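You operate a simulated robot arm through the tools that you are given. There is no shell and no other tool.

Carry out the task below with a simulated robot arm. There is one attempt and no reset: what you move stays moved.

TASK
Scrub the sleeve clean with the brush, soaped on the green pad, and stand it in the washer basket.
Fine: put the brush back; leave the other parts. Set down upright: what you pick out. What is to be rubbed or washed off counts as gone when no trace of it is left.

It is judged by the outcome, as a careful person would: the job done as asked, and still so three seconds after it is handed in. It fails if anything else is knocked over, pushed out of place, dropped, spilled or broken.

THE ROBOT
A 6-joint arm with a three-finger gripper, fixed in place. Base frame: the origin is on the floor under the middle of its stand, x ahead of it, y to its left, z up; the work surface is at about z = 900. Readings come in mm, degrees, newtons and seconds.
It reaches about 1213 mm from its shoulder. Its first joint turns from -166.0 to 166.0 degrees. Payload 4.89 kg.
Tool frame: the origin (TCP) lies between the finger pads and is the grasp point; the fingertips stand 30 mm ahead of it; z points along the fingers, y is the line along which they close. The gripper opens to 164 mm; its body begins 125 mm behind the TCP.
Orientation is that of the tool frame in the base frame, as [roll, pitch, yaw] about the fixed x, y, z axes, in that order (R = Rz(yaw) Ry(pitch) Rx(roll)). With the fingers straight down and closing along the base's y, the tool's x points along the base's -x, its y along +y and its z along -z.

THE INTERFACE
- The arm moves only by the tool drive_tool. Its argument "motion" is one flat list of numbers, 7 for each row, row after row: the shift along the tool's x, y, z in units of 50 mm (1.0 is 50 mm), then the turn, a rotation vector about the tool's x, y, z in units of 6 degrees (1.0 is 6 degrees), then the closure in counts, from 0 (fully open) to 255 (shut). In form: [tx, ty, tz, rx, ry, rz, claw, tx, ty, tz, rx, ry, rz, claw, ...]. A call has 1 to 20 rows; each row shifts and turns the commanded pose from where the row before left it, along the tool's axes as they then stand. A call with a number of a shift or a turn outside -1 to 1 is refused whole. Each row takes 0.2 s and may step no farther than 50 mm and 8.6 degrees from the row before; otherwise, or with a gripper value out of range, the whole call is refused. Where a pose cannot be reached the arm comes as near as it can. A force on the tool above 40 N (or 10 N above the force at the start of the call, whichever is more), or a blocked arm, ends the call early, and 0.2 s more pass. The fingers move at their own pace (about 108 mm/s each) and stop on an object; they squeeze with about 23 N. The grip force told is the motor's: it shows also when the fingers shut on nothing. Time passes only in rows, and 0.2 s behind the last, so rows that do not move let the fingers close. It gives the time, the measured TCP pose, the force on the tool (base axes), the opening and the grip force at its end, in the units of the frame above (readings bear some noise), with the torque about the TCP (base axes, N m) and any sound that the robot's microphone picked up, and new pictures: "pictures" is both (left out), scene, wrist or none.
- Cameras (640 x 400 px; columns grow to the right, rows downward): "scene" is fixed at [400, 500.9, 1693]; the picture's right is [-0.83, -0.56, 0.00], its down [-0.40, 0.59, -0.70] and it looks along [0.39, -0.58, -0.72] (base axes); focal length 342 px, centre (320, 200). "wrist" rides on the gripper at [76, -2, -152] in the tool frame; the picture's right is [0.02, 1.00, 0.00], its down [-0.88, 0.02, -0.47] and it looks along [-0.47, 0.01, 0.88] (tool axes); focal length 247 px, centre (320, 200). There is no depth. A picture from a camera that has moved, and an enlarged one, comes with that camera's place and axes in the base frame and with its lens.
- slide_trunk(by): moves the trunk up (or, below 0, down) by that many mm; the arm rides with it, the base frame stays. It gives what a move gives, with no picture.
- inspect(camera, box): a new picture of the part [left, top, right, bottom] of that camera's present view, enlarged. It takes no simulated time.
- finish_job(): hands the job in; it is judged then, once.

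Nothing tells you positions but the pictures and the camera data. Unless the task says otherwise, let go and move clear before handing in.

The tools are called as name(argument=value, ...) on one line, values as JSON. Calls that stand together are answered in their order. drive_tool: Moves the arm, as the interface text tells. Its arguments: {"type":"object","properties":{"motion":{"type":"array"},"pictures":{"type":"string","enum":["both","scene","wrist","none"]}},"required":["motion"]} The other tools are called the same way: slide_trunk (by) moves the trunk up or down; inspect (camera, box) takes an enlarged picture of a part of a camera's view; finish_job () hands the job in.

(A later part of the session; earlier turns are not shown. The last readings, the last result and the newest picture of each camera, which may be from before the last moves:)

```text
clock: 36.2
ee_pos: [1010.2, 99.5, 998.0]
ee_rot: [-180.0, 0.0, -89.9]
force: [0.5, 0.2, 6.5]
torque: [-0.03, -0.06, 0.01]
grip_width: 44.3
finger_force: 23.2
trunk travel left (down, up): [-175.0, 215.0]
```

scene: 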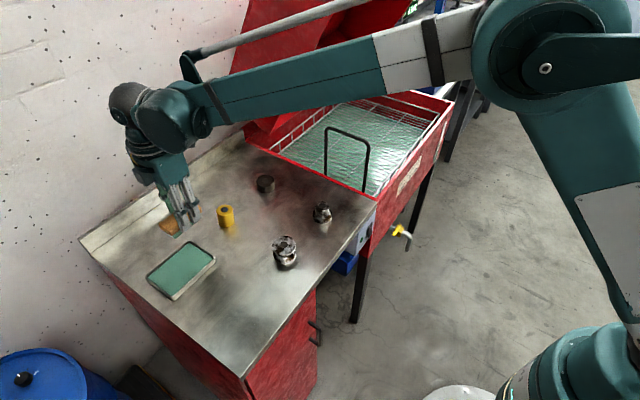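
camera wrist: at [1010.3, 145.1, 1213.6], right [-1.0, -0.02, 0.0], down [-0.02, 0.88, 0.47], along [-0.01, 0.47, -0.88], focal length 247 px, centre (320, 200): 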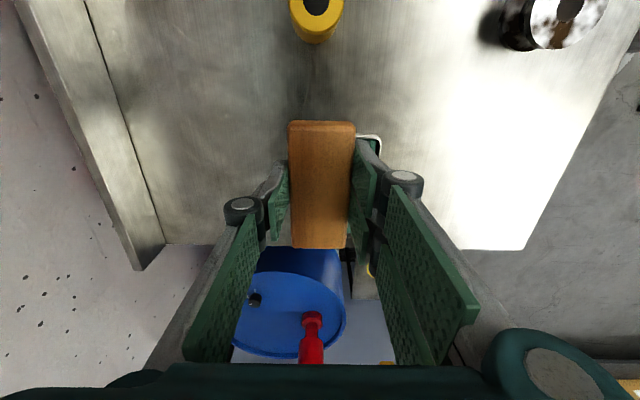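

drive_tool(motion=[0.15, 0, 0.006, 0, 0, 0, 255, 0.15, 0, 0, 0, 0, 0, 255, -0.15, 0, 0, 0, 0, 0, 255, -0.15, 0, 0, 0, 0, 0, 255, -0.15, 0, 0, 0, 0, 0, 255, -0.15, 0, 0, 0, 0, 0, 255, 0.15, 0.08, 0, 0, 0, 0, 255, 0.15, 0.08, 0, 0, 0, 0, 255, 0.15, 0, 0, 0, 0, 0, 255, 0.15, 0, 0, 0, 0, 0, 255, -0.15, -0.16, 0, 0, 0, 0, 255, -0.15, -0.16, 0, 0, 0, 0, 255, -0.15, 0, 0, 0, 0, 0, 255, -0.15, 0, 0, 0, 0, 0, 255, 0.15, 0.08, 0, 0, 0, 0, 255, 0.15, 0.08, 0, 0, 0, 0, 255], pictures="none")

drive_tool(motion=[0, 0, -0.3, 0, 0, 0, 255, 0, 0, -0.5, 0, 0, 0, 255, -0.6, 0, -0.5, 0, 0, 0, 255, -0.9, 0, 0, 0, 0, 0, 255, -0.9, 0, 0, 0, 0, 0, 255, 0, 0, 0, 0, 0, 0, 255], pictures="both")

inspect(camera="scene", box=[210, 198, 242, 234])

inspect(camera="scene", box=[130, 170, 250, 290])

```text
clock: 39.6
ee_pos: [1011.0, 101.2, 996.8]
ee_rot: [-180.0, 0.0, -89.8]
force: [-0.1, 1.5, 8.9]
torque: [0.04, -0.13, 0.04]
grip_width: 44.3
finger_force: 23.0
trunk travel left (down, up): [-175.0, 215.0]
```

```text
clock: 41.0
ee_pos: [1010.9, 221.1, 1060.7]
ee_rot: [180.0, 0.0, -89.9]
force: [0.6, 0.2, -2.3]
torque: [-0.12, -0.01, 0.02]
grip_width: 44.3
finger_force: 23.3
trunk travel left (down, up): [-175.0, 215.0]
camera wrist: at [1011.6, 145.7, 1213.4], right [-1.0, -0.02, 0.0], down [-0.02, 0.88, 0.47], along [-0.01, 0.47, -0.88], focal length 247 px, centre (320, 200)
```

scene: 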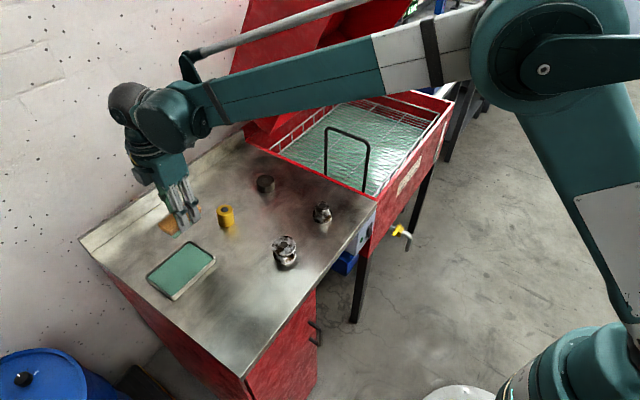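
wrist: 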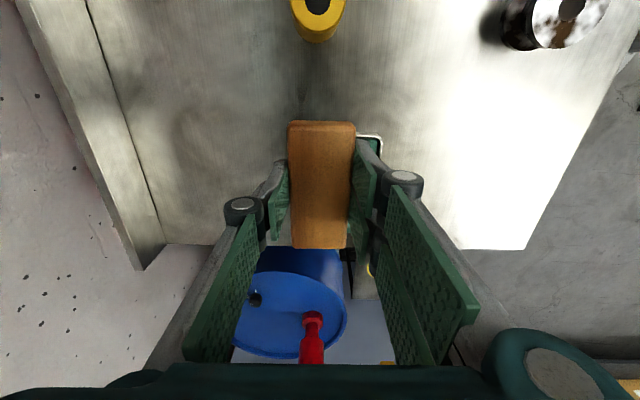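

```text
11.11 times, centred on (226, 216) of scene
camera zoom: at [400.0, 500.9, 1693.0], right [-0.83, -0.56, 0.0], down [-0.4, 0.59, -0.7], along [0.39, -0.58, -0.72], focal length 3801 px, centre (1364, 22)
```

zoom: 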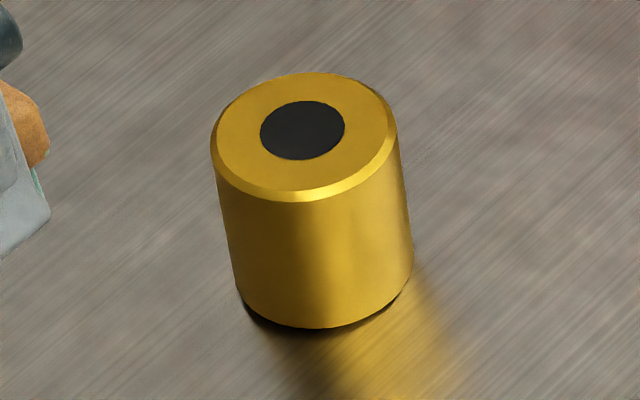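

```text
3.33 times, centred on (190, 230) of scene
camera zoom: at [400.0, 500.9, 1693.0], right [-0.83, -0.56, 0.0], down [-0.4, 0.59, -0.7], along [0.39, -0.58, -0.72], focal length 1140 px, centre (753, 100)
```

zoom: 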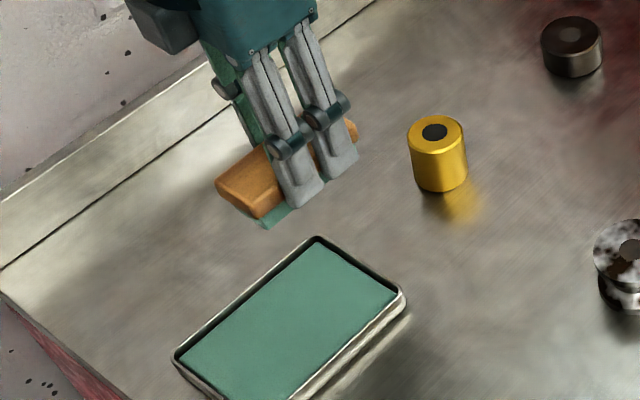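

The sleeve is uniformly clean and still in its spot, and the bristles are still green. Next I take the brush back above its original place and turn it back to its original heading.

drive_tool(motion=[-0.266, 0.753, 0, 0, 0, 0, 255, -0.266, 0.753, 0, 0, 0, 0, 255, -0.266, 0.753, 0, 0, 0, 0, 255, -0.266, 0.753, 0, 0, 0, 0, 255, -0.266, 0.753, 0, 0, 0, 0, 255, -0.266, 0.753, 0, 0, 0, 0, 255, 0, 0, 0, 0, 0, 0, 255], pictures="none")

drive_tool(motion=[0, 0, 0, 0, 0, 1, 255, 0, 0, 0, 0, 0, 1, 255, 0, 0, 0, 0, 0, 1, 255, 0, 0, 0, 0, 0, 1, 255, 0, 0, 0, 0, 0, 1, 255, 0, 0, 0, 0, 0, 1, 255, 0, 0, 0, 0, 0, 1, 255, 0, 0, 0, 0, 0, 1, 255, 0, 0, 0, 0, 0, 1, 255, 0, 0, 0, 0, 0, 1, 255, 0, 0, 0, 0, 0, 1, 255, 0, 0, 0, 0, 0, 1, 255, 0, 0, 0, 0, 0, 1, 255, 0, 0, 0, 0, 0, 1, 255, 0, 0, 0, 0, 0, 1, 255, 0, 0, 0, 0, 0, 0, 255], pictures="both")

```text
clock: 42.6
ee_pos: [783.5, 300.2, 1064.1]
ee_rot: [-180.0, 0.0, -89.8]
force: [-0.5, -0.5, -1.4]
torque: [0.05, -0.12, 0.01]
grip_width: 44.1
finger_force: 22.3
trunk travel left (down, up): [-175.0, 215.0]
```

```text
clock: 46.0
ee_pos: [784.4, 298.8, 1062.8]
ee_rot: [180.0, 0.0, -180.0]
force: [0.3, -0.2, -1.6]
torque: [-0.03, 0.0, 0.05]
grip_width: 44.1
finger_force: 23.1
trunk travel left (down, up): [-175.0, 215.0]
camera wrist: at [707.2, 297.9, 1213.9], right [-0.02, 1.0, 0.0], down [0.88, 0.02, 0.47], along [0.47, 0.01, -0.88], focal length 247 px, centre (320, 200)
```

scene: 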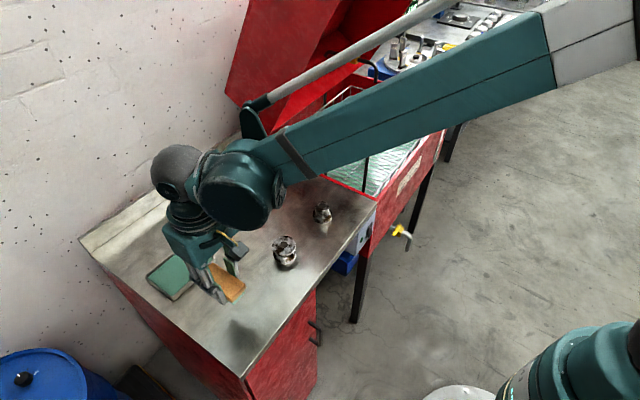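
wrist: 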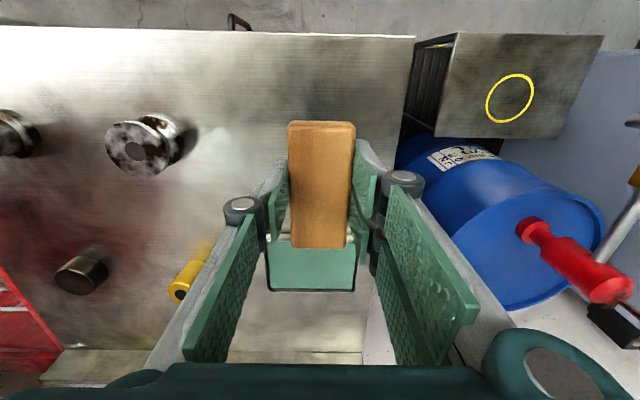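

The brush is back above its starting place at (784, 299) with its original heading. I lower it, slowly for the last part, until the bristles touch the bench.

drive_tool(motion=[-0.01, 0.03, 0.7, 0, 0, 0, 255, 0, 0, 0.7, 0, 0, 0, 255, 0, 0, 0.6, 0, 0, 0, 255, 0, 0, 0.12, 0, 0, 0, 255, 0, 0, 0.04, 0, 0, 0, 255, 0, 0, 0.03, 0, 0, 0, 255, 0, 0, 0, 0, 0, 0, 255], pictures="none")

```text
clock: 47.6
ee_pos: [785.0, 301.3, 952.9]
ee_rot: [180.0, 0.0, -179.8]
force: [0.2, 0.9, -0.4]
torque: [0.01, 0.02, 0.0]
grip_width: 44.0
finger_force: 22.9
trunk travel left (down, up): [-175.0, 215.0]
```

drive_tool(motion=[0, 0, 0.04, 0, 0, 0, 255, 0, 0, 0.04, 0, 0, 0, 255, 0, 0, 0.03, 0, 0, 0, 255, 0, 0, 0, 0, 0, 0, 255], pictures="none")

```text
clock: 48.6
ee_pos: [783.5, 301.9, 947.1]
ee_rot: [180.0, 0.0, -179.9]
force: [-0.7, 0.8, -1.4]
torque: [-0.03, 0.02, 0.01]
grip_width: 44.1
finger_force: 22.8
trunk travel left (down, up): [-175.0, 215.0]
```

drive_tool(motion=[0, 0, 0.02, 0, 0, 0, 255, 0, 0, 0.02, 0, 0, 0, 255, 0, 0, 0.02, 0, 0, 0, 255, 0, 0, 0, 0, 0, 0, 255], pictures="none")

```text
clock: 49.6
ee_pos: [783.8, 301.2, 943.1]
ee_rot: [-180.0, 0.1, -179.9]
force: [0.7, 0.1, 0.2]
torque: [0.01, -0.05, 0.0]
grip_width: 44.3
finger_force: 23.4
trunk travel left (down, up): [-175.0, 215.0]
```

Not touching yet, so the brush has crept up slightly in the grip. I continue 1 mm at a time.

drive_tool(motion=[0, 0, 0.02, 0, 0, 0, 255, 0, 0, 0.02, 0, 0, 0, 255, 0, 0, 0, 0, 0, 0, 255], pictures="wrist")

inspect(camera="scene", box=[180, 260, 280, 340])

```text
clock: 50.4
ee_pos: [785.8, 301.0, 941.6]
ee_rot: [179.9, 0.1, -180.0]
force: [5.0, -2.2, 21.0]
torque: [-0.07, -0.13, 0.0]
grip_width: 44.3
finger_force: 23.1
trunk travel left (down, up): [-175.0, 215.0]
camera wrist: at [707.0, 299.3, 1094.4], right [-0.02, 1.0, 0.0], down [0.88, 0.02, 0.47], along [0.47, 0.01, -0.88], focal length 247 px, centre (320, 200)
```

wrist: 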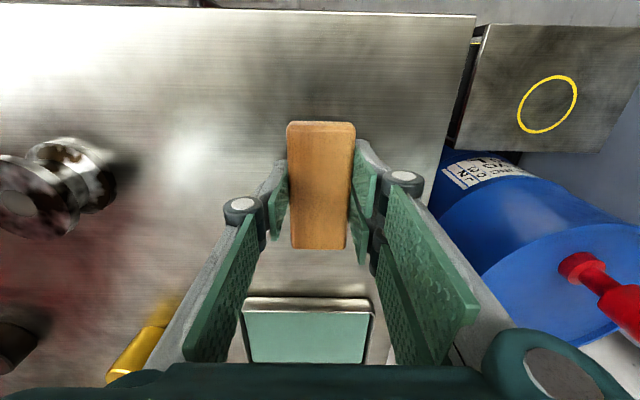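

```text
5.00 times, centred on (230, 300) of scene
camera zoom: at [400.0, 500.9, 1693.0], right [-0.83, -0.56, 0.0], down [-0.4, 0.59, -0.7], along [0.39, -0.58, -0.72], focal length 1711 px, centre (770, -300)
```

zoom: 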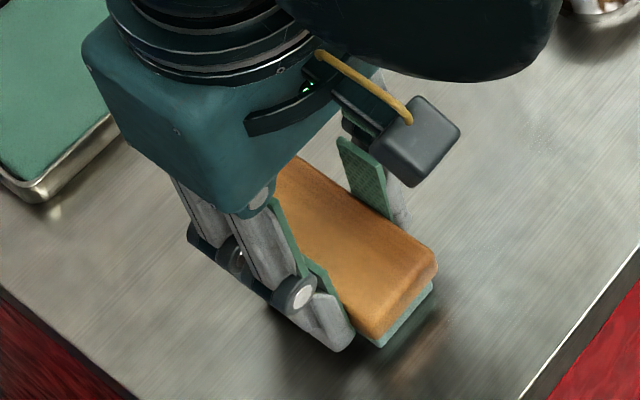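

The brush is on the bench. I ease off the pressure, open the fingers, and lift straight up.

drive_tool(motion=[0, 0, -0.02, 0, 0, 0, 255, 0, 0, 0, 0, 0, 0, 180, 0, 0, 0, 0, 0, 0, 120, 0, 0, 0, 0, 0, 0, 60, 0, 0, 0, 0, 0, 0, 0, 0, 0, 0, 0, 0, 0, 0, 0, 0, 0, 0, 0, 0, 0, 0, 0, -0.3, 0, 0, 0, 0, 0, 0, -0.8, 0, 0, 0, 0, 0, 0, -0.9, 0, 0, 0, 0, 0, 0, -0.9, 0, 0, 0, 0, 0, 0, 0, 0, 0, 0, 0], pictures="both")

```text
clock: 53.0
ee_pos: [784.1, 301.9, 1087.1]
ee_rot: [180.0, -0.1, -179.9]
force: [-0.1, 0.0, 1.2]
torque: [0.06, -0.06, 0.0]
grip_width: 163.9
finger_force: 0.1
trunk travel left (down, up): [-175.0, 215.0]
camera wrist: at [707.0, 299.7, 1239.7], right [-0.02, 1.0, 0.0], down [0.88, 0.02, 0.47], along [0.47, 0.01, -0.88], focal length 247 px, centre (320, 200)
```

scene: 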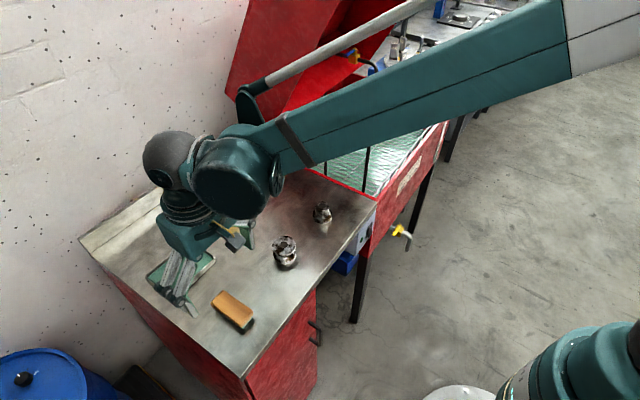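
wrist: 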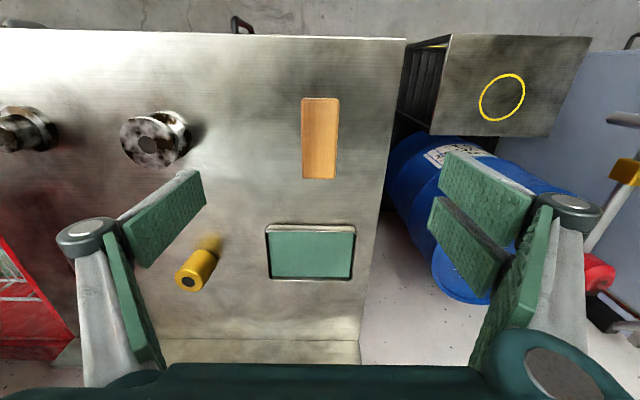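

The brush is back in its place, upright on its bristles, and the pad and other parts are undisturbed. Before gripping the sleeve I go look at the washer basket to plan where to stand it.

drive_tool(motion=[0, -0.926, -0.174, 0, 0, 0, 0, 0, -0.926, -0.174, 0, 0, 0, 0, 0, -0.926, -0.174, 0, 0, 0, 0, 0, -0.926, -0.174, 0, 0, 0, 0, 0, -0.926, -0.174, 0, 0, 0, 0, 0, -0.926, -0.174, 0, 0, 0, 0, 0, -0.926, -0.174, 0, 0, 0, 0, 0, -0.926, -0.174, 0, 0, 0, 0, 0, -0.926, -0.174, 0, 0, 0, 0, 0, -0.926, -0.174, 0, 0, 0, 0, 0, -0.926, -0.174, 0, 0, 0, 0, 0, -0.926, -0.174, 0, 0, 0, 0, 0, -0.926, -0.174, 0, 0, 0, 0, 0, 0, 0, 0, 0, 0, 0], pictures="both")

inspect(camera="scene", box=[180, 260, 280, 340])

```text
clock: 56.0
ee_pos: [784.2, -302.2, 1199.1]
ee_rot: [179.9, -0.1, -180.0]
force: [0.0, -2.3, -0.4]
torque: [0.12, 0.0, 0.04]
grip_width: 163.8
finger_force: 0.1
trunk travel left (down, up): [-175.0, 215.0]
camera wrist: at [706.9, -304.3, 1352.1], right [-0.02, 1.0, 0.0], down [0.88, 0.02, 0.47], along [0.47, 0.01, -0.88], focal length 247 px, centre (320, 200)
```

scene: 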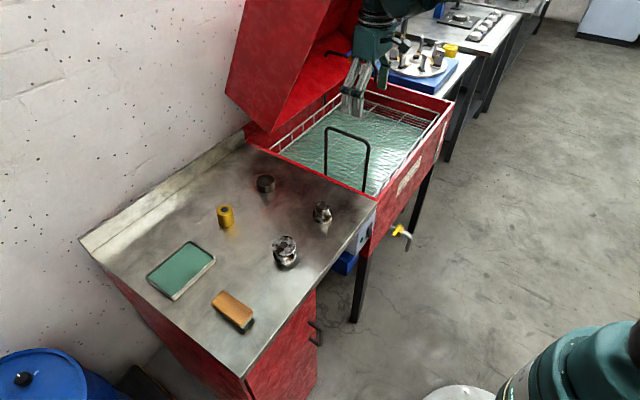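
wrist: 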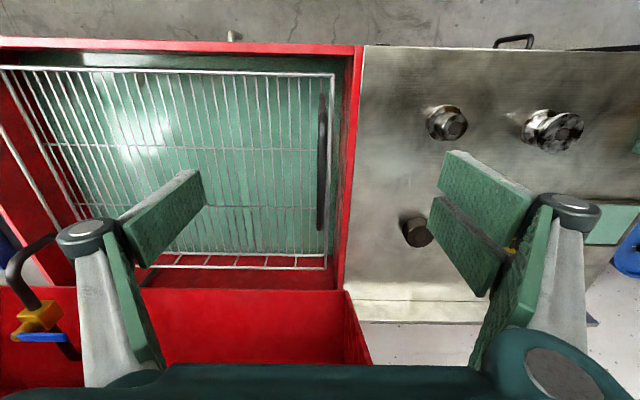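

```text
5.00 times, centred on (230, 300) of scene
camera zoom: at [400.0, 500.9, 1693.0], right [-0.83, -0.56, 0.0], down [-0.4, 0.59, -0.7], along [0.39, -0.58, -0.72], focal length 1711 px, centre (770, -300)
```

zoom: 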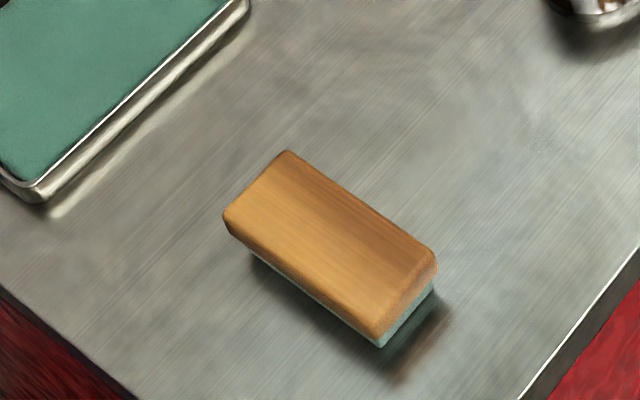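

The brush sits flat where it was. Now I zoom in on the basket from both cameras.

inspect(camera="wrist", box=[0, 40, 370, 290])

inspect(camera="scene", box=[250, 70, 460, 210])

```text
1.60 times, centred on (185, 165) of wrist
camera zoom: at [706.9, -304.3, 1352.1], right [-0.02, 1.0, 0.0], down [0.88, 0.02, 0.47], along [0.47, 0.01, -0.88], focal length 395 px, centre (536, 256)
```

zoom: 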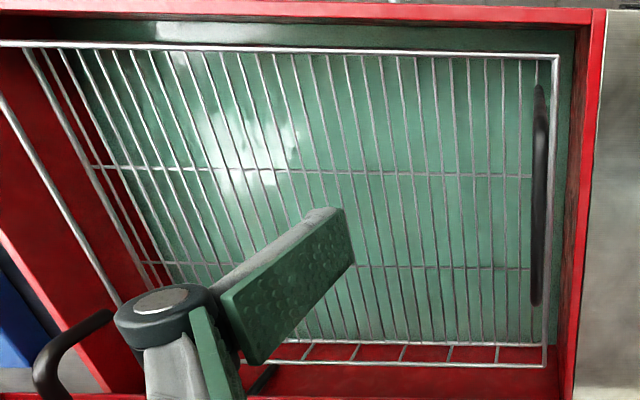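

```text
2.86 times, centred on (355, 140) of scene
camera zoom: at [400.0, 500.9, 1693.0], right [-0.83, -0.56, 0.0], down [-0.4, 0.59, -0.7], along [0.39, -0.58, -0.72], focal length 978 px, centre (220, 371)
```

zoom: 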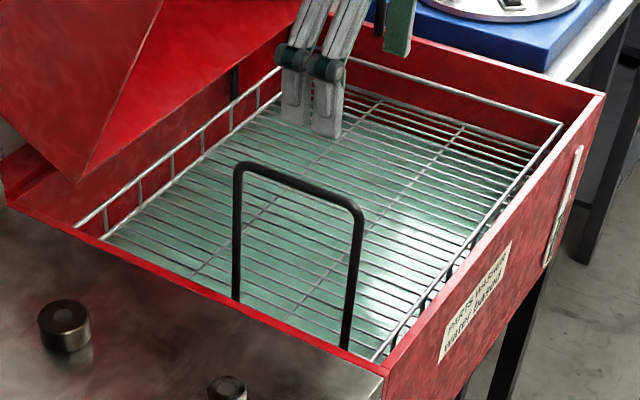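

The basket spans about x 715–1150 and y −870 to −282, with its handle arch near y −300 up to z≈1055. I plan to stand the sleeve on the floor grid around (925, −470), between the cross wires. Next I return to above the sleeve with the fingers partly closed.

drive_tool(motion=[-0.45, 0.804, 0, 0, 0, 0, 80, -0.45, 0.804, 0, 0, 0, 0, 80, -0.45, 0.804, 0, 0, 0, 0, 80, -0.45, 0.804, 0, 0, 0, 0, 80, -0.45, 0.804, 0, 0, 0, 0, 80, -0.45, 0.804, 0, 0, 0, 0, 80, -0.45, 0.804, 0, 0, 0, 0, 80, -0.45, 0.804, 0, 0, 0, 0, 80, -0.45, 0.804, 0, 0, 0, 0, 80, -0.35, 0.804, 0, 0, 0, 0, 80, 0, 0, 0.8, 0, 0, 0, 80, 0, 0, 0.8, 0, 0, 0, 80, 0, 0, 0.8, 0, 0, 0, 80, 0, 0, 0, 0, 0, 0, 80], pictures="both")

inspect(camera="wrist", box=[250, 80, 390, 200])

```text
clock: 56.5
ee_pos: [808.7, -258.1, 1194.0]
ee_rot: [-180.0, 0.0, 179.9]
force: [-0.2, -0.2, -0.2]
torque: [0.09, -0.06, 0.0]
grip_width: 112.5
finger_force: 0.0
trunk travel left (down, up): [-175.0, 215.0]
stopped in row 2: the force on the tool passed its limit at 52 N (the readings are from after the stop); the commanded pose is now the measured one
camera wrist: at [731.2, -259.2, 1345.7], right [-0.02, 1.0, 0.0], down [0.88, 0.02, 0.47], along [0.47, 0.01, -0.88], focal length 247 px, centre (320, 200)
```

scene: 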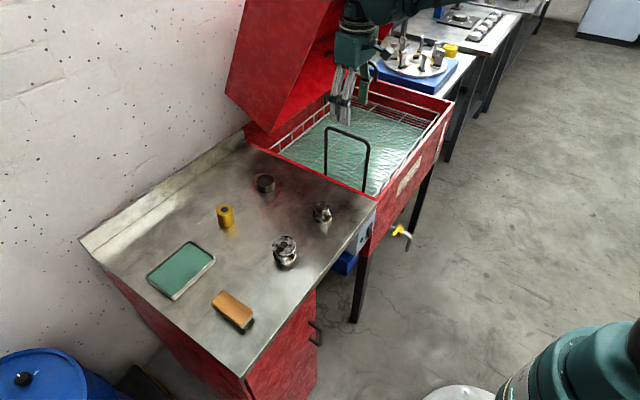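
wrist: 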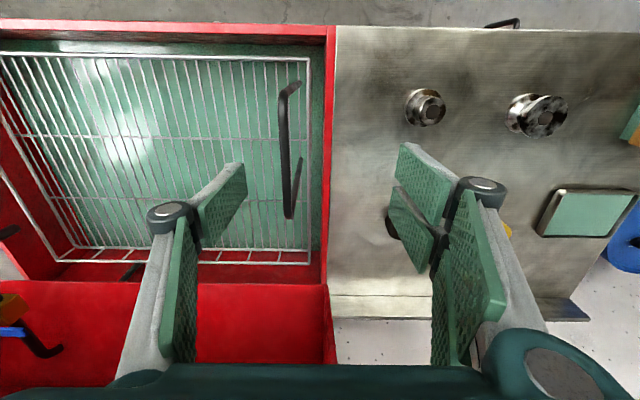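

```text
3.33 times, centred on (320, 140) of wrist
camera zoom: at [731.2, -259.2, 1345.7], right [-0.02, 1.0, 0.0], down [0.88, 0.02, 0.47], along [0.47, 0.01, -0.88], focal length 823 px, centre (320, 400)
```

zoom: 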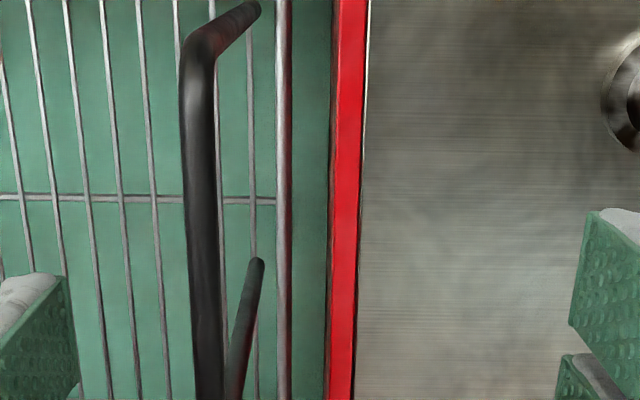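

The move stopped early with a 52 N reading on the tool, though the force is back to zero now. I check around the gripper for what it could have met, especially the handle and the open lid.

inspect(camera="scene", box=[220, 0, 460, 150])

inspect(camera="wrist", box=[0, 0, 640, 400])

inspect(camera="scene", box=[290, 100, 400, 210])

```text
2.67 times, centred on (340, 75) of scene
camera zoom: at [400.0, 500.9, 1693.0], right [-0.83, -0.56, 0.0], down [-0.4, 0.59, -0.7], along [0.39, -0.58, -0.72], focal length 912 px, centre (267, 533)
```

zoom: 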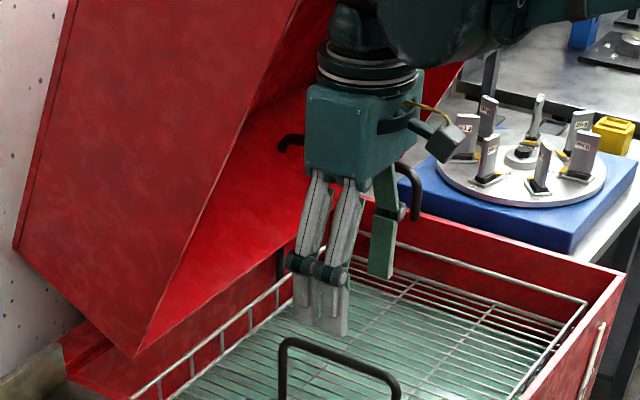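

```text
1.00 times, centred on (320, 200) of wrist (not enlarged: the box is as wide or as high as the picture)
camera zoom: at [731.2, -259.2, 1345.7], right [-0.02, 1.0, 0.0], down [0.88, 0.02, 0.47], along [0.47, 0.01, -0.88], focal length 247 px, centre (320, 200)
```

zoom: 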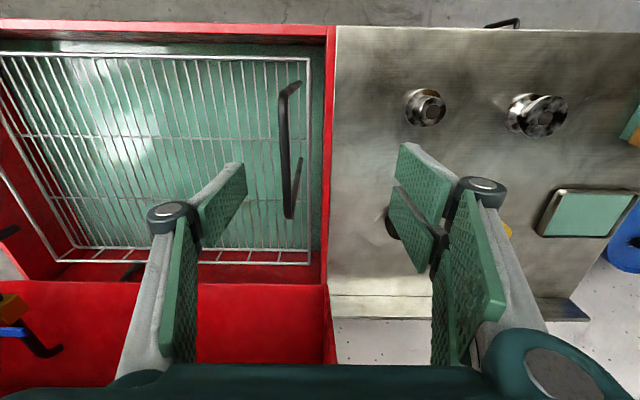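

```text
3.64 times, centred on (345, 155) of scene
camera zoom: at [400.0, 500.9, 1693.0], right [-0.83, -0.56, 0.0], down [-0.4, 0.59, -0.7], along [0.39, -0.58, -0.72], focal length 1244 px, centre (229, 364)
```

zoom: 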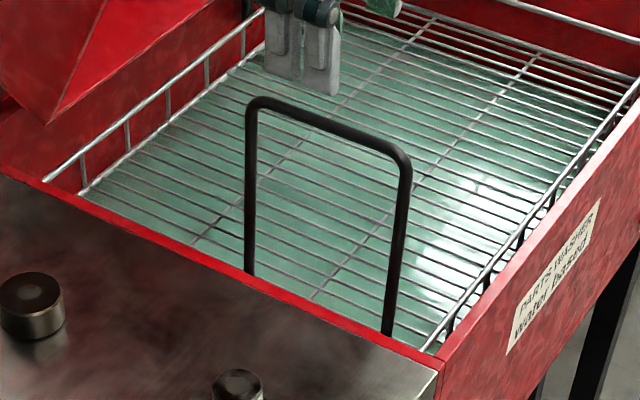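

The open lid leans forward over the washer (roughly x≈880 at z≈1430), and the gripper body most likely brushed its edge. Nothing in the picture has shifted. I back off toward the robot, cross to the bench side, and only then move out over the sleeve.

drive_tool(motion=[0.4, 0, 0, 0, 0, 0, 80, 0.7, 0, 0, 0, 0, 0, 80, 0.4, 0.2, 0, 0, 0, 0, 80, 0, 0.8, 0, 0, 0, 0, 80, 0, 0.8, 0, 0, 0, 0, 80, 0, 0.8, 0, 0, 0, 0, 80, 0, 0.8, 0, 0, 0, 0, 80, 0, 0.76, 0, 0, 0, 0, 80, 0, 0, 0, 0, 0, 0, 80], pictures="scene")

```text
clock: 58.5
ee_pos: [732.6, -50.6, 1197.1]
ee_rot: [-180.0, -0.1, 179.7]
force: [-0.2, -0.2, 0.4]
torque: [-0.04, 0.02, 0.02]
grip_width: 112.7
finger_force: 0.0
trunk travel left (down, up): [-175.0, 215.0]
```

scene: 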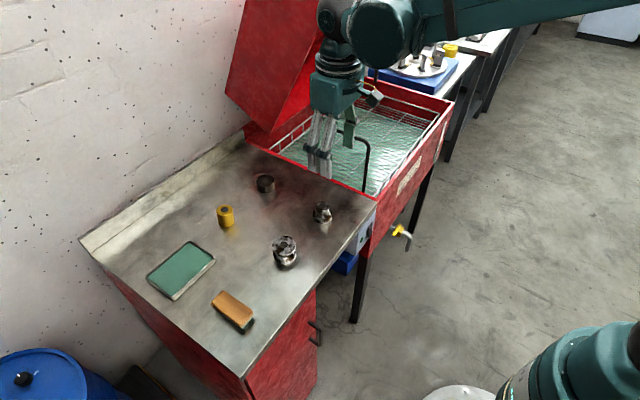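

The arm is clear of the washer at (733, −51, 1197). Now I move above the sleeve.

drive_tool(motion=[-0.4, 0.376, 0, 0, 0, 0, 80, -0.69, 0.376, 0.293, 0, 0, 0, 80, -0.69, 0.376, 0.293, 0, 0, 0, 80, -0.69, 0.376, 0.293, 0, 0, 0, 80, -0.69, 0.376, 0.293, 0, 0, 0, 80, -0.69, 0.376, 0.293, 0, 0, 0, 80, -0.69, 0.376, 0.293, 0, 0, 0, 80, -0.69, 0.376, 0.293, 0, 0, 0, 80, -0.3, 0, 0.2, 0, 0, 0, 80, 0, 0, 0, 0, 0, 0, 80], pictures="both")

inspect(camera="wrist", box=[250, 80, 390, 200])

```text
clock: 60.7
ee_pos: [1010.1, 98.8, 1085.1]
ee_rot: [-179.9, 0.1, 179.8]
force: [0.2, -0.2, -0.5]
torque: [-0.07, 0.12, 0.02]
grip_width: 112.4
finger_force: 0.2
trunk travel left (down, up): [-175.0, 215.0]
camera wrist: at [933.6, 96.8, 1235.8], right [-0.02, 1.0, 0.0], down [0.88, 0.01, 0.47], along [0.47, 0.01, -0.88], focal length 247 px, centre (320, 200)
```

scene: 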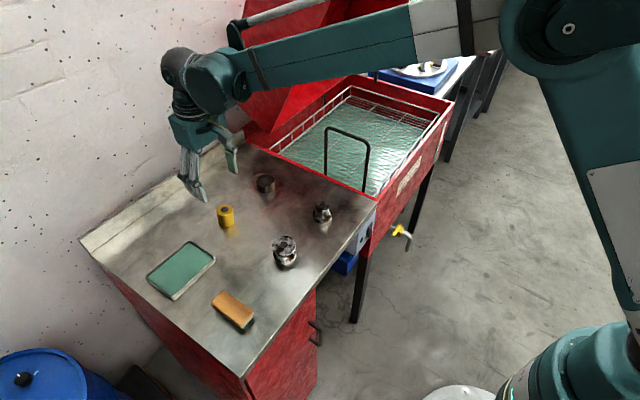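
wrist: 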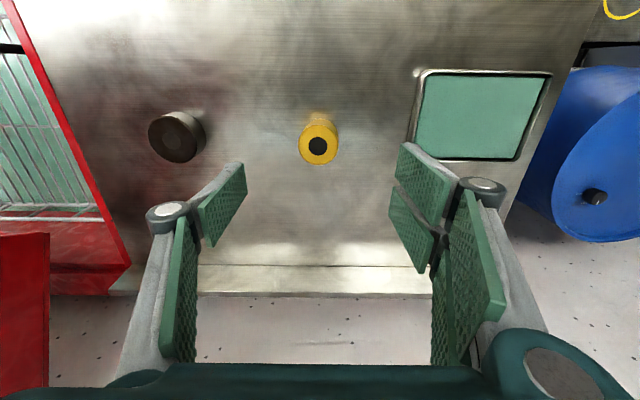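

```text
3.33 times, centred on (320, 140) of wrist
camera zoom: at [933.6, 96.8, 1235.8], right [-0.02, 1.0, 0.0], down [0.88, 0.01, 0.47], along [0.47, 0.01, -0.88], focal length 823 px, centre (320, 400)
```

zoom: 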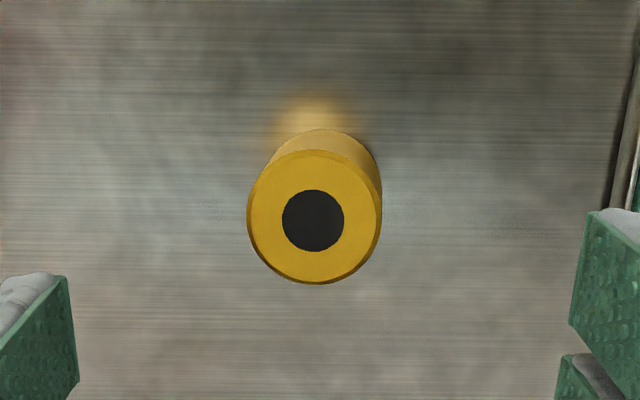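

The sleeve is clean on this side too and lies within 2–3 mm of the gripper's axis. I lower around it with the fingers partly open.

drive_tool(motion=[-0.04, -0.02, 0.5, 0, 0, 0, 80, 0, 0, 0.7, 0, 0, 0, 80, 0, 0, 0.7, 0, 0, 0, 80, 0, 0, 0.6, 0, 0, 0, 80, 0, 0, 0.3, 0, 0, 0, 80, 0, 0, 0, 0, 0, 0, 80], pictures="both")

inspect(camera="wrist", box=[230, 80, 410, 260])

```text
clock: 62.1
ee_pos: [1013.7, 97.5, 944.0]
ee_rot: [-180.0, 0.0, 179.7]
force: [0.0, -0.8, -1.0]
torque: [-0.03, 0.05, -0.01]
grip_width: 112.3
finger_force: 0.0
trunk travel left (down, up): [-175.0, 215.0]
camera wrist: at [935.0, 95.9, 1095.7], right [-0.02, 1.0, 0.0], down [0.88, 0.01, 0.47], along [0.47, 0.01, -0.88], focal length 247 px, centre (320, 200)
```

scene: 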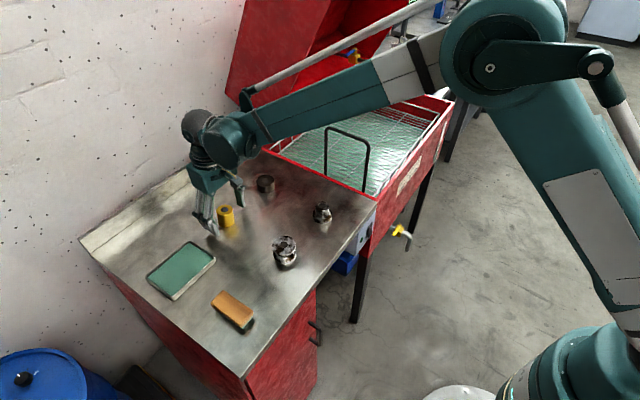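
wrist: 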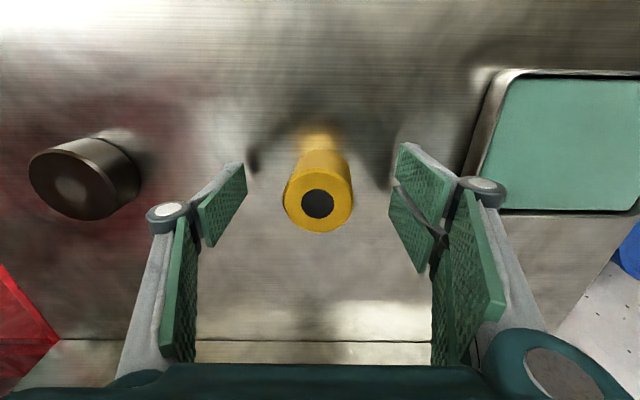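

```text
2.22 times, centred on (320, 170) of wrist
camera zoom: at [935.0, 95.9, 1095.7], right [-0.02, 1.0, 0.0], down [0.88, 0.01, 0.47], along [0.47, 0.01, -0.88], focal length 549 px, centre (320, 267)
```

zoom: 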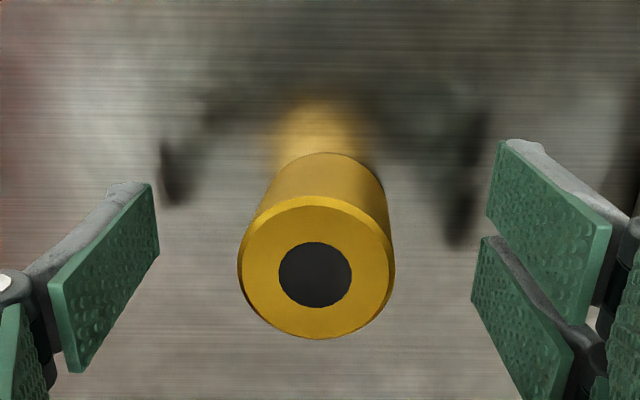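

The sleeve is centred between the fingers. I close on it and, once it is held, check the grip.

drive_tool(motion=[0, 0, 0, 0, 0, 0, 130, 0, 0, 0, 0, 0, 0, 165, 0, 0, 0, 0, 0, 0, 190, 0, 0, 0, 0, 0, 0, 255, 0, 0, 0, 0, 0, 0, 255, 0, 0, 0, 0, 0, 0, 255], pictures="wrist")

inspect(camera="wrist", box=[230, 80, 410, 260])

inspect(camera="scene", box=[180, 170, 270, 260])

```text
clock: 63.5
ee_pos: [1012.7, 97.2, 944.4]
ee_rot: [180.0, 0.0, 179.8]
force: [0.4, 1.4, -0.6]
torque: [0.06, -0.03, -0.01]
grip_width: 47.4
finger_force: 23.1
trunk travel left (down, up): [-175.0, 215.0]
camera wrist: at [934.8, 96.0, 1096.0], right [-0.02, 1.0, 0.0], down [0.88, 0.01, 0.47], along [0.47, 0.01, -0.88], focal length 247 px, centre (320, 200)
```

wrist: 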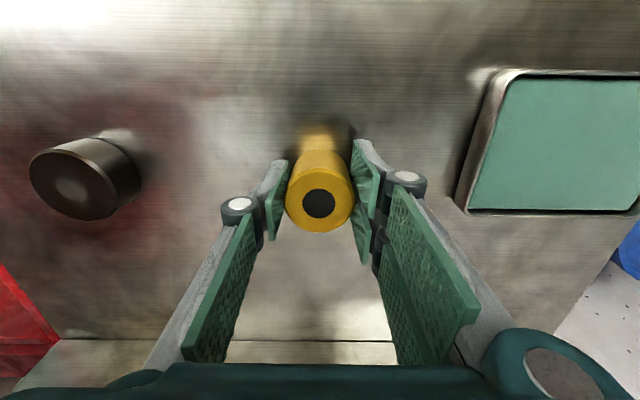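

```text
2.22 times, centred on (320, 170) of wrist
camera zoom: at [934.8, 96.0, 1096.0], right [-0.02, 1.0, 0.0], down [0.88, 0.01, 0.47], along [0.47, 0.01, -0.88], focal length 549 px, centre (320, 267)
```

zoom: 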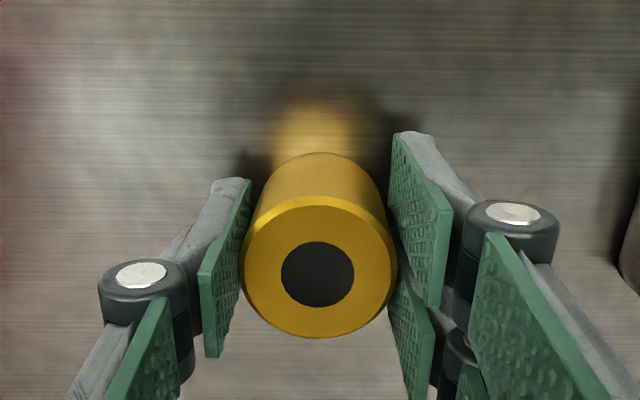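

```text
4.44 times, centred on (225, 215) of scene
camera zoom: at [400.0, 500.9, 1693.0], right [-0.83, -0.56, 0.0], down [-0.4, 0.59, -0.7], along [0.39, -0.58, -0.72], focal length 1521 px, centre (742, 133)
```

zoom: 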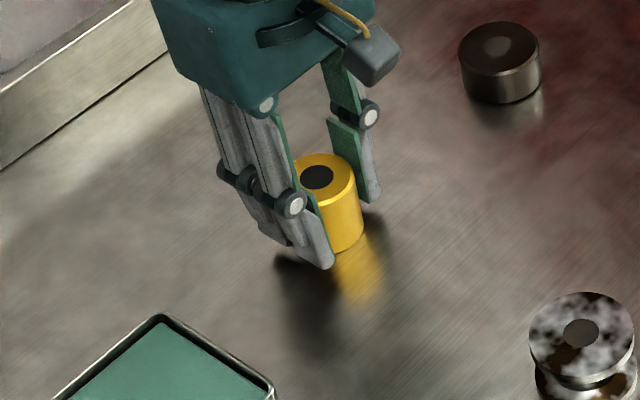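

The sleeve is held, 47 mm wide, with its bottom 44 mm below the TCP. I lift it slowly off the bench and check the load.

drive_tool(motion=[0, 0, -0.1, 0, 0, 0, 255, 0, 0, -0.2, 0, 0, 0, 255, 0, 0, -0.4, 0, 0, 0, 255, 0, 0, -0.6, 0, 0, 0, 255, 0, 0, -0.7, 0, 0, 0, 255, 0, 0, -0.7, 0, 0, 0, 255, 0, 0, -0.7, 0, 0, 0, 255, 0, 0, -0.6, 0, 0, 0, 255, 0, 0, 0, 0, 0, 0, 255], pictures="both")

inspect(camera="wrist", box=[230, 80, 410, 260])

```text
clock: 65.5
ee_pos: [1013.0, 96.8, 1143.6]
ee_rot: [-180.0, 0.0, 179.7]
force: [0.1, 0.2, -3.4]
torque: [0.04, -0.01, 0.01]
grip_width: 47.2
finger_force: 23.1
trunk travel left (down, up): [-175.0, 215.0]
camera wrist: at [936.2, 95.4, 1296.4], right [-0.02, 1.0, 0.0], down [0.88, 0.01, 0.47], along [0.47, 0.01, -0.88], focal length 247 px, centre (320, 200)
```

scene: 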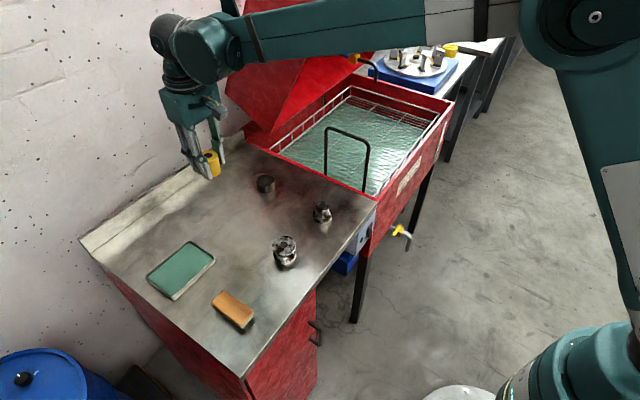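
wrist: 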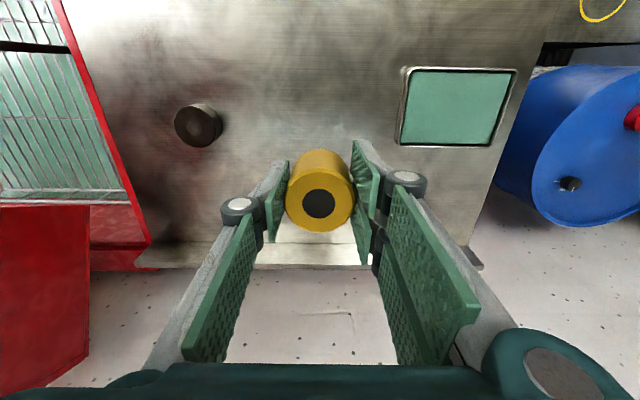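

```text
2.22 times, centred on (320, 170) of wrist
camera zoom: at [936.2, 95.4, 1296.4], right [-0.02, 1.0, 0.0], down [0.88, 0.01, 0.47], along [0.47, 0.01, -0.88], focal length 549 px, centre (320, 267)
```

zoom: 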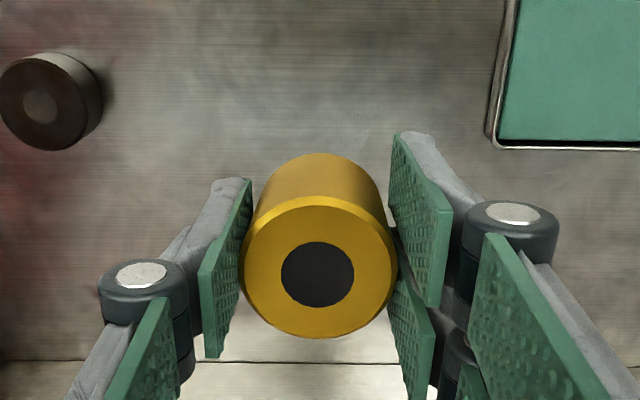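

The sleeve is lifted and steady. I bring it back toward the robot to x≈775 first, well away from the lid, then across toward the washer.

drive_tool(motion=[0.3, 0, 0, 0, 0, 0, 255, 0.6, 0, 0, 0, 0, 0, 255, 0.7, 0, 0, 0, 0, 0, 255, 0.7, 0, 0, 0, 0, 0, 255, 0.7, 0, 0, 0, 0, 0, 255, 0.7, 0, 0, 0, 0, 0, 255, 0.6, -0.2, 0, 0, 0, 0, 255, 0.46, -0.4, 0, 0, 0, 0, 255, 0, -0.6, 0, 0, 0, 0, 255, 0, -0.7, 0, 0, 0, 0, 255, 0, -0.7, 0, 0, 0, 0, 255, 0, -0.7, 0, 0, 0, 0, 255, 0, -0.6, 0, 0, 0, 0, 255, 0, -0.5, 0, 0, 0, 0, 255, 0, -0.3, 0, 0, 0, 0, 255, 0, 0, 0, 0, 0, 0, 255], pictures="both")

```text
clock: 68.9
ee_pos: [772.6, -137.9, 1144.3]
ee_rot: [179.9, 0.0, 179.7]
force: [0.3, -0.7, -4.6]
torque: [-0.01, 0.0, 0.0]
grip_width: 47.0
finger_force: 22.7
trunk travel left (down, up): [-175.0, 215.0]
camera wrist: at [696.4, -138.5, 1296.0], right [-0.02, 1.0, 0.0], down [0.88, 0.01, 0.47], along [0.47, 0.01, -0.88], focal length 247 px, centre (320, 200)
```

scene: 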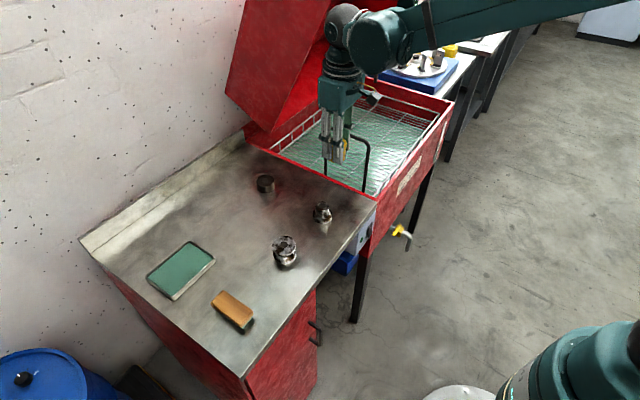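
wrist: 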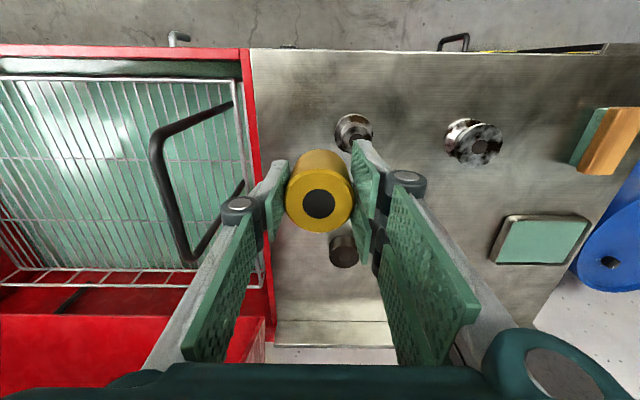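

The handle's top is at about z 1055 near y −299, so the sleeve bottom at z≈1100 clears it. I raise slightly more and cross over it to y≈−450.

drive_tool(motion=[0, -0.3, -0.15, 0, 0, 0, 255, 0, -0.5, -0.15, 0, 0, 0, 255, 0, -0.6, 0, 0, 0, 0, 255, 0, -0.7, 0, 0, 0, 0, 255, 0, -0.7, 0, 0, 0, 0, 255, 0, -0.7, 0, 0, 0, 0, 255, 0, -0.7, 0, 0, 0, 0, 255, 0, -0.7, 0, 0, 0, 0, 255, 0, -0.6, 0, 0, 0, 0, 255, 0, -0.4, 0, 0, 0, 0, 255, 0, -0.34, 0, 0, 0, 0, 255, 0, 0, 0, 0, 0, 0, 255], pictures="both")

inspect(camera="scene", box=[260, 60, 460, 200])

inspect(camera="wrist", box=[100, 0, 500, 250])

```text
clock: 71.5
ee_pos: [772.0, -450.5, 1159.5]
ee_rot: [-179.9, 0.0, 179.7]
force: [-0.2, -0.3, -4.5]
torque: [-0.01, 0.01, 0.01]
grip_width: 47.1
finger_force: 23.5
trunk travel left (down, up): [-175.0, 215.0]
camera wrist: at [694.2, -450.6, 1310.3], right [-0.02, 1.0, 0.0], down [0.88, 0.01, 0.47], along [0.47, 0.01, -0.88], focal length 247 px, centre (320, 200)
```

scene: 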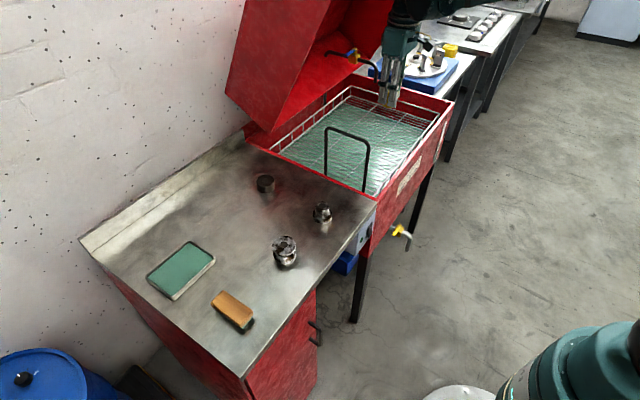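
wrist: 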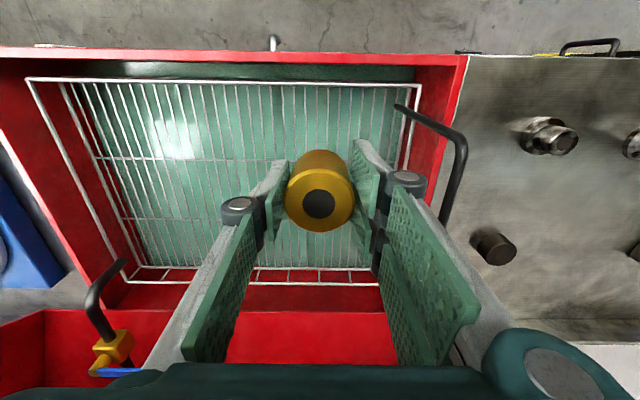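

```text
2.86 times, centred on (360, 130) of scene
camera zoom: at [400.0, 500.9, 1693.0], right [-0.83, -0.56, 0.0], down [-0.4, 0.59, -0.7], along [0.39, -0.58, -0.72], focal length 978 px, centre (206, 400)
```

zoom: 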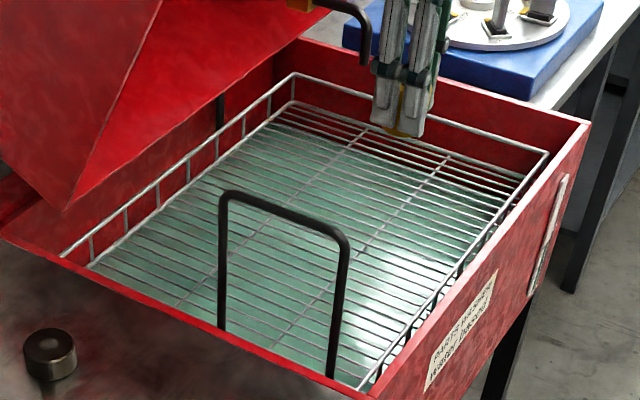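

```text
1.60 times, centred on (300, 125) of wrist
camera zoom: at [694.2, -450.6, 1310.3], right [-0.02, 1.0, 0.0], down [0.88, 0.01, 0.47], along [0.47, 0.01, -0.88], focal length 395 px, centre (352, 320)
```

zoom: 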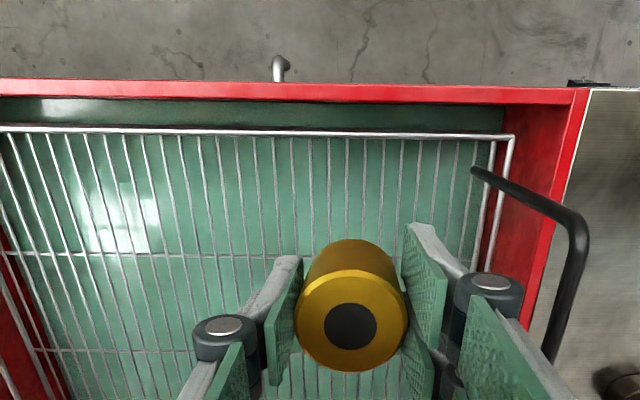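

From here the basket is clear: rim near z 860, floor grid roughly z 810, bars running along x about 23 mm apart, cross wires near x 861 and 1012. I lower over (785, −450), between the near side and the first cross wire, and look again.

drive_tool(motion=[-0.1, 0, 0.3, 0, 0, 0, 255, -0.16, 0, 0.6, 0, 0, 0, 255, 0, 0, 0.7, 0, 0, 0, 255, 0, 0, 0.7, 0, 0, 0, 255, 0, 0, 0.7, 0, 0, 0, 255, 0, 0, 0.6, 0, 0, 0, 255, 0, 0, 0.4, 0, 0, 0, 255, 0, 0, 0.2, 0, 0, 0, 255, 0, 0, 0, 0, 0, 0, 255], pictures="both")

inspect(camera="scene", box=[320, 60, 460, 160])

inspect(camera="wrist", box=[200, 40, 440, 240])

```text
clock: 73.5
ee_pos: [784.5, -447.4, 949.8]
ee_rot: [179.8, 0.0, 179.7]
force: [0.3, -1.0, -4.8]
torque: [0.04, 0.03, -0.02]
grip_width: 47.3
finger_force: 23.0
trunk travel left (down, up): [-175.0, 215.0]
camera wrist: at [707.7, -449.6, 1100.9], right [-0.02, 1.0, 0.0], down [0.88, 0.01, 0.47], along [0.47, 0.01, -0.88], focal length 247 px, centre (320, 200)
```

scene: 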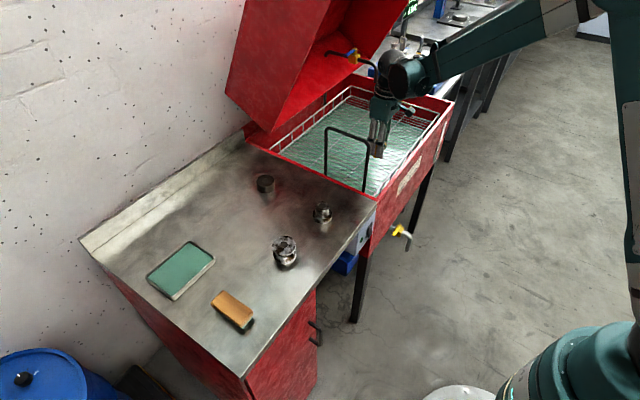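
wrist: 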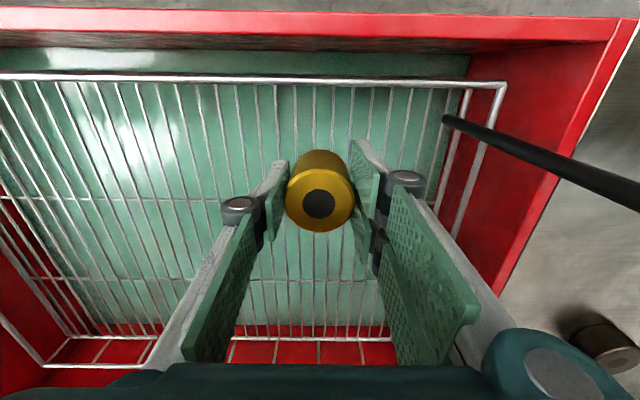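

```text
4.00 times, centred on (390, 110) of scene
camera zoom: at [400.0, 500.9, 1693.0], right [-0.83, -0.56, 0.0], down [-0.4, 0.59, -0.7], along [0.39, -0.58, -0.72], focal length 1368 px, centre (40, 560)
```

zoom: 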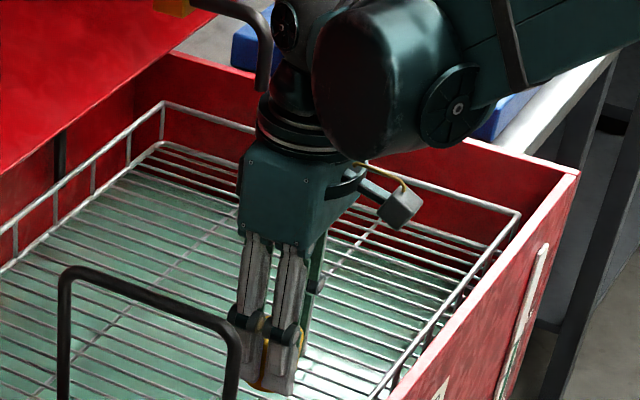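

```text
2.00 times, centred on (320, 140) of wrist
camera zoom: at [707.7, -449.6, 1100.9], right [-0.02, 1.0, 0.0], down [0.88, 0.01, 0.47], along [0.47, 0.01, -0.88], focal length 494 px, centre (320, 320)
```

zoom: 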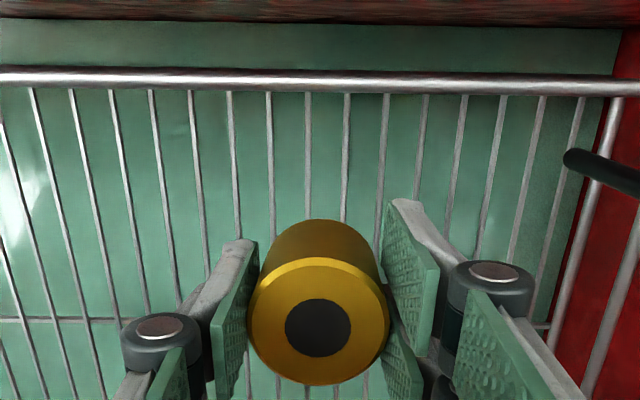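

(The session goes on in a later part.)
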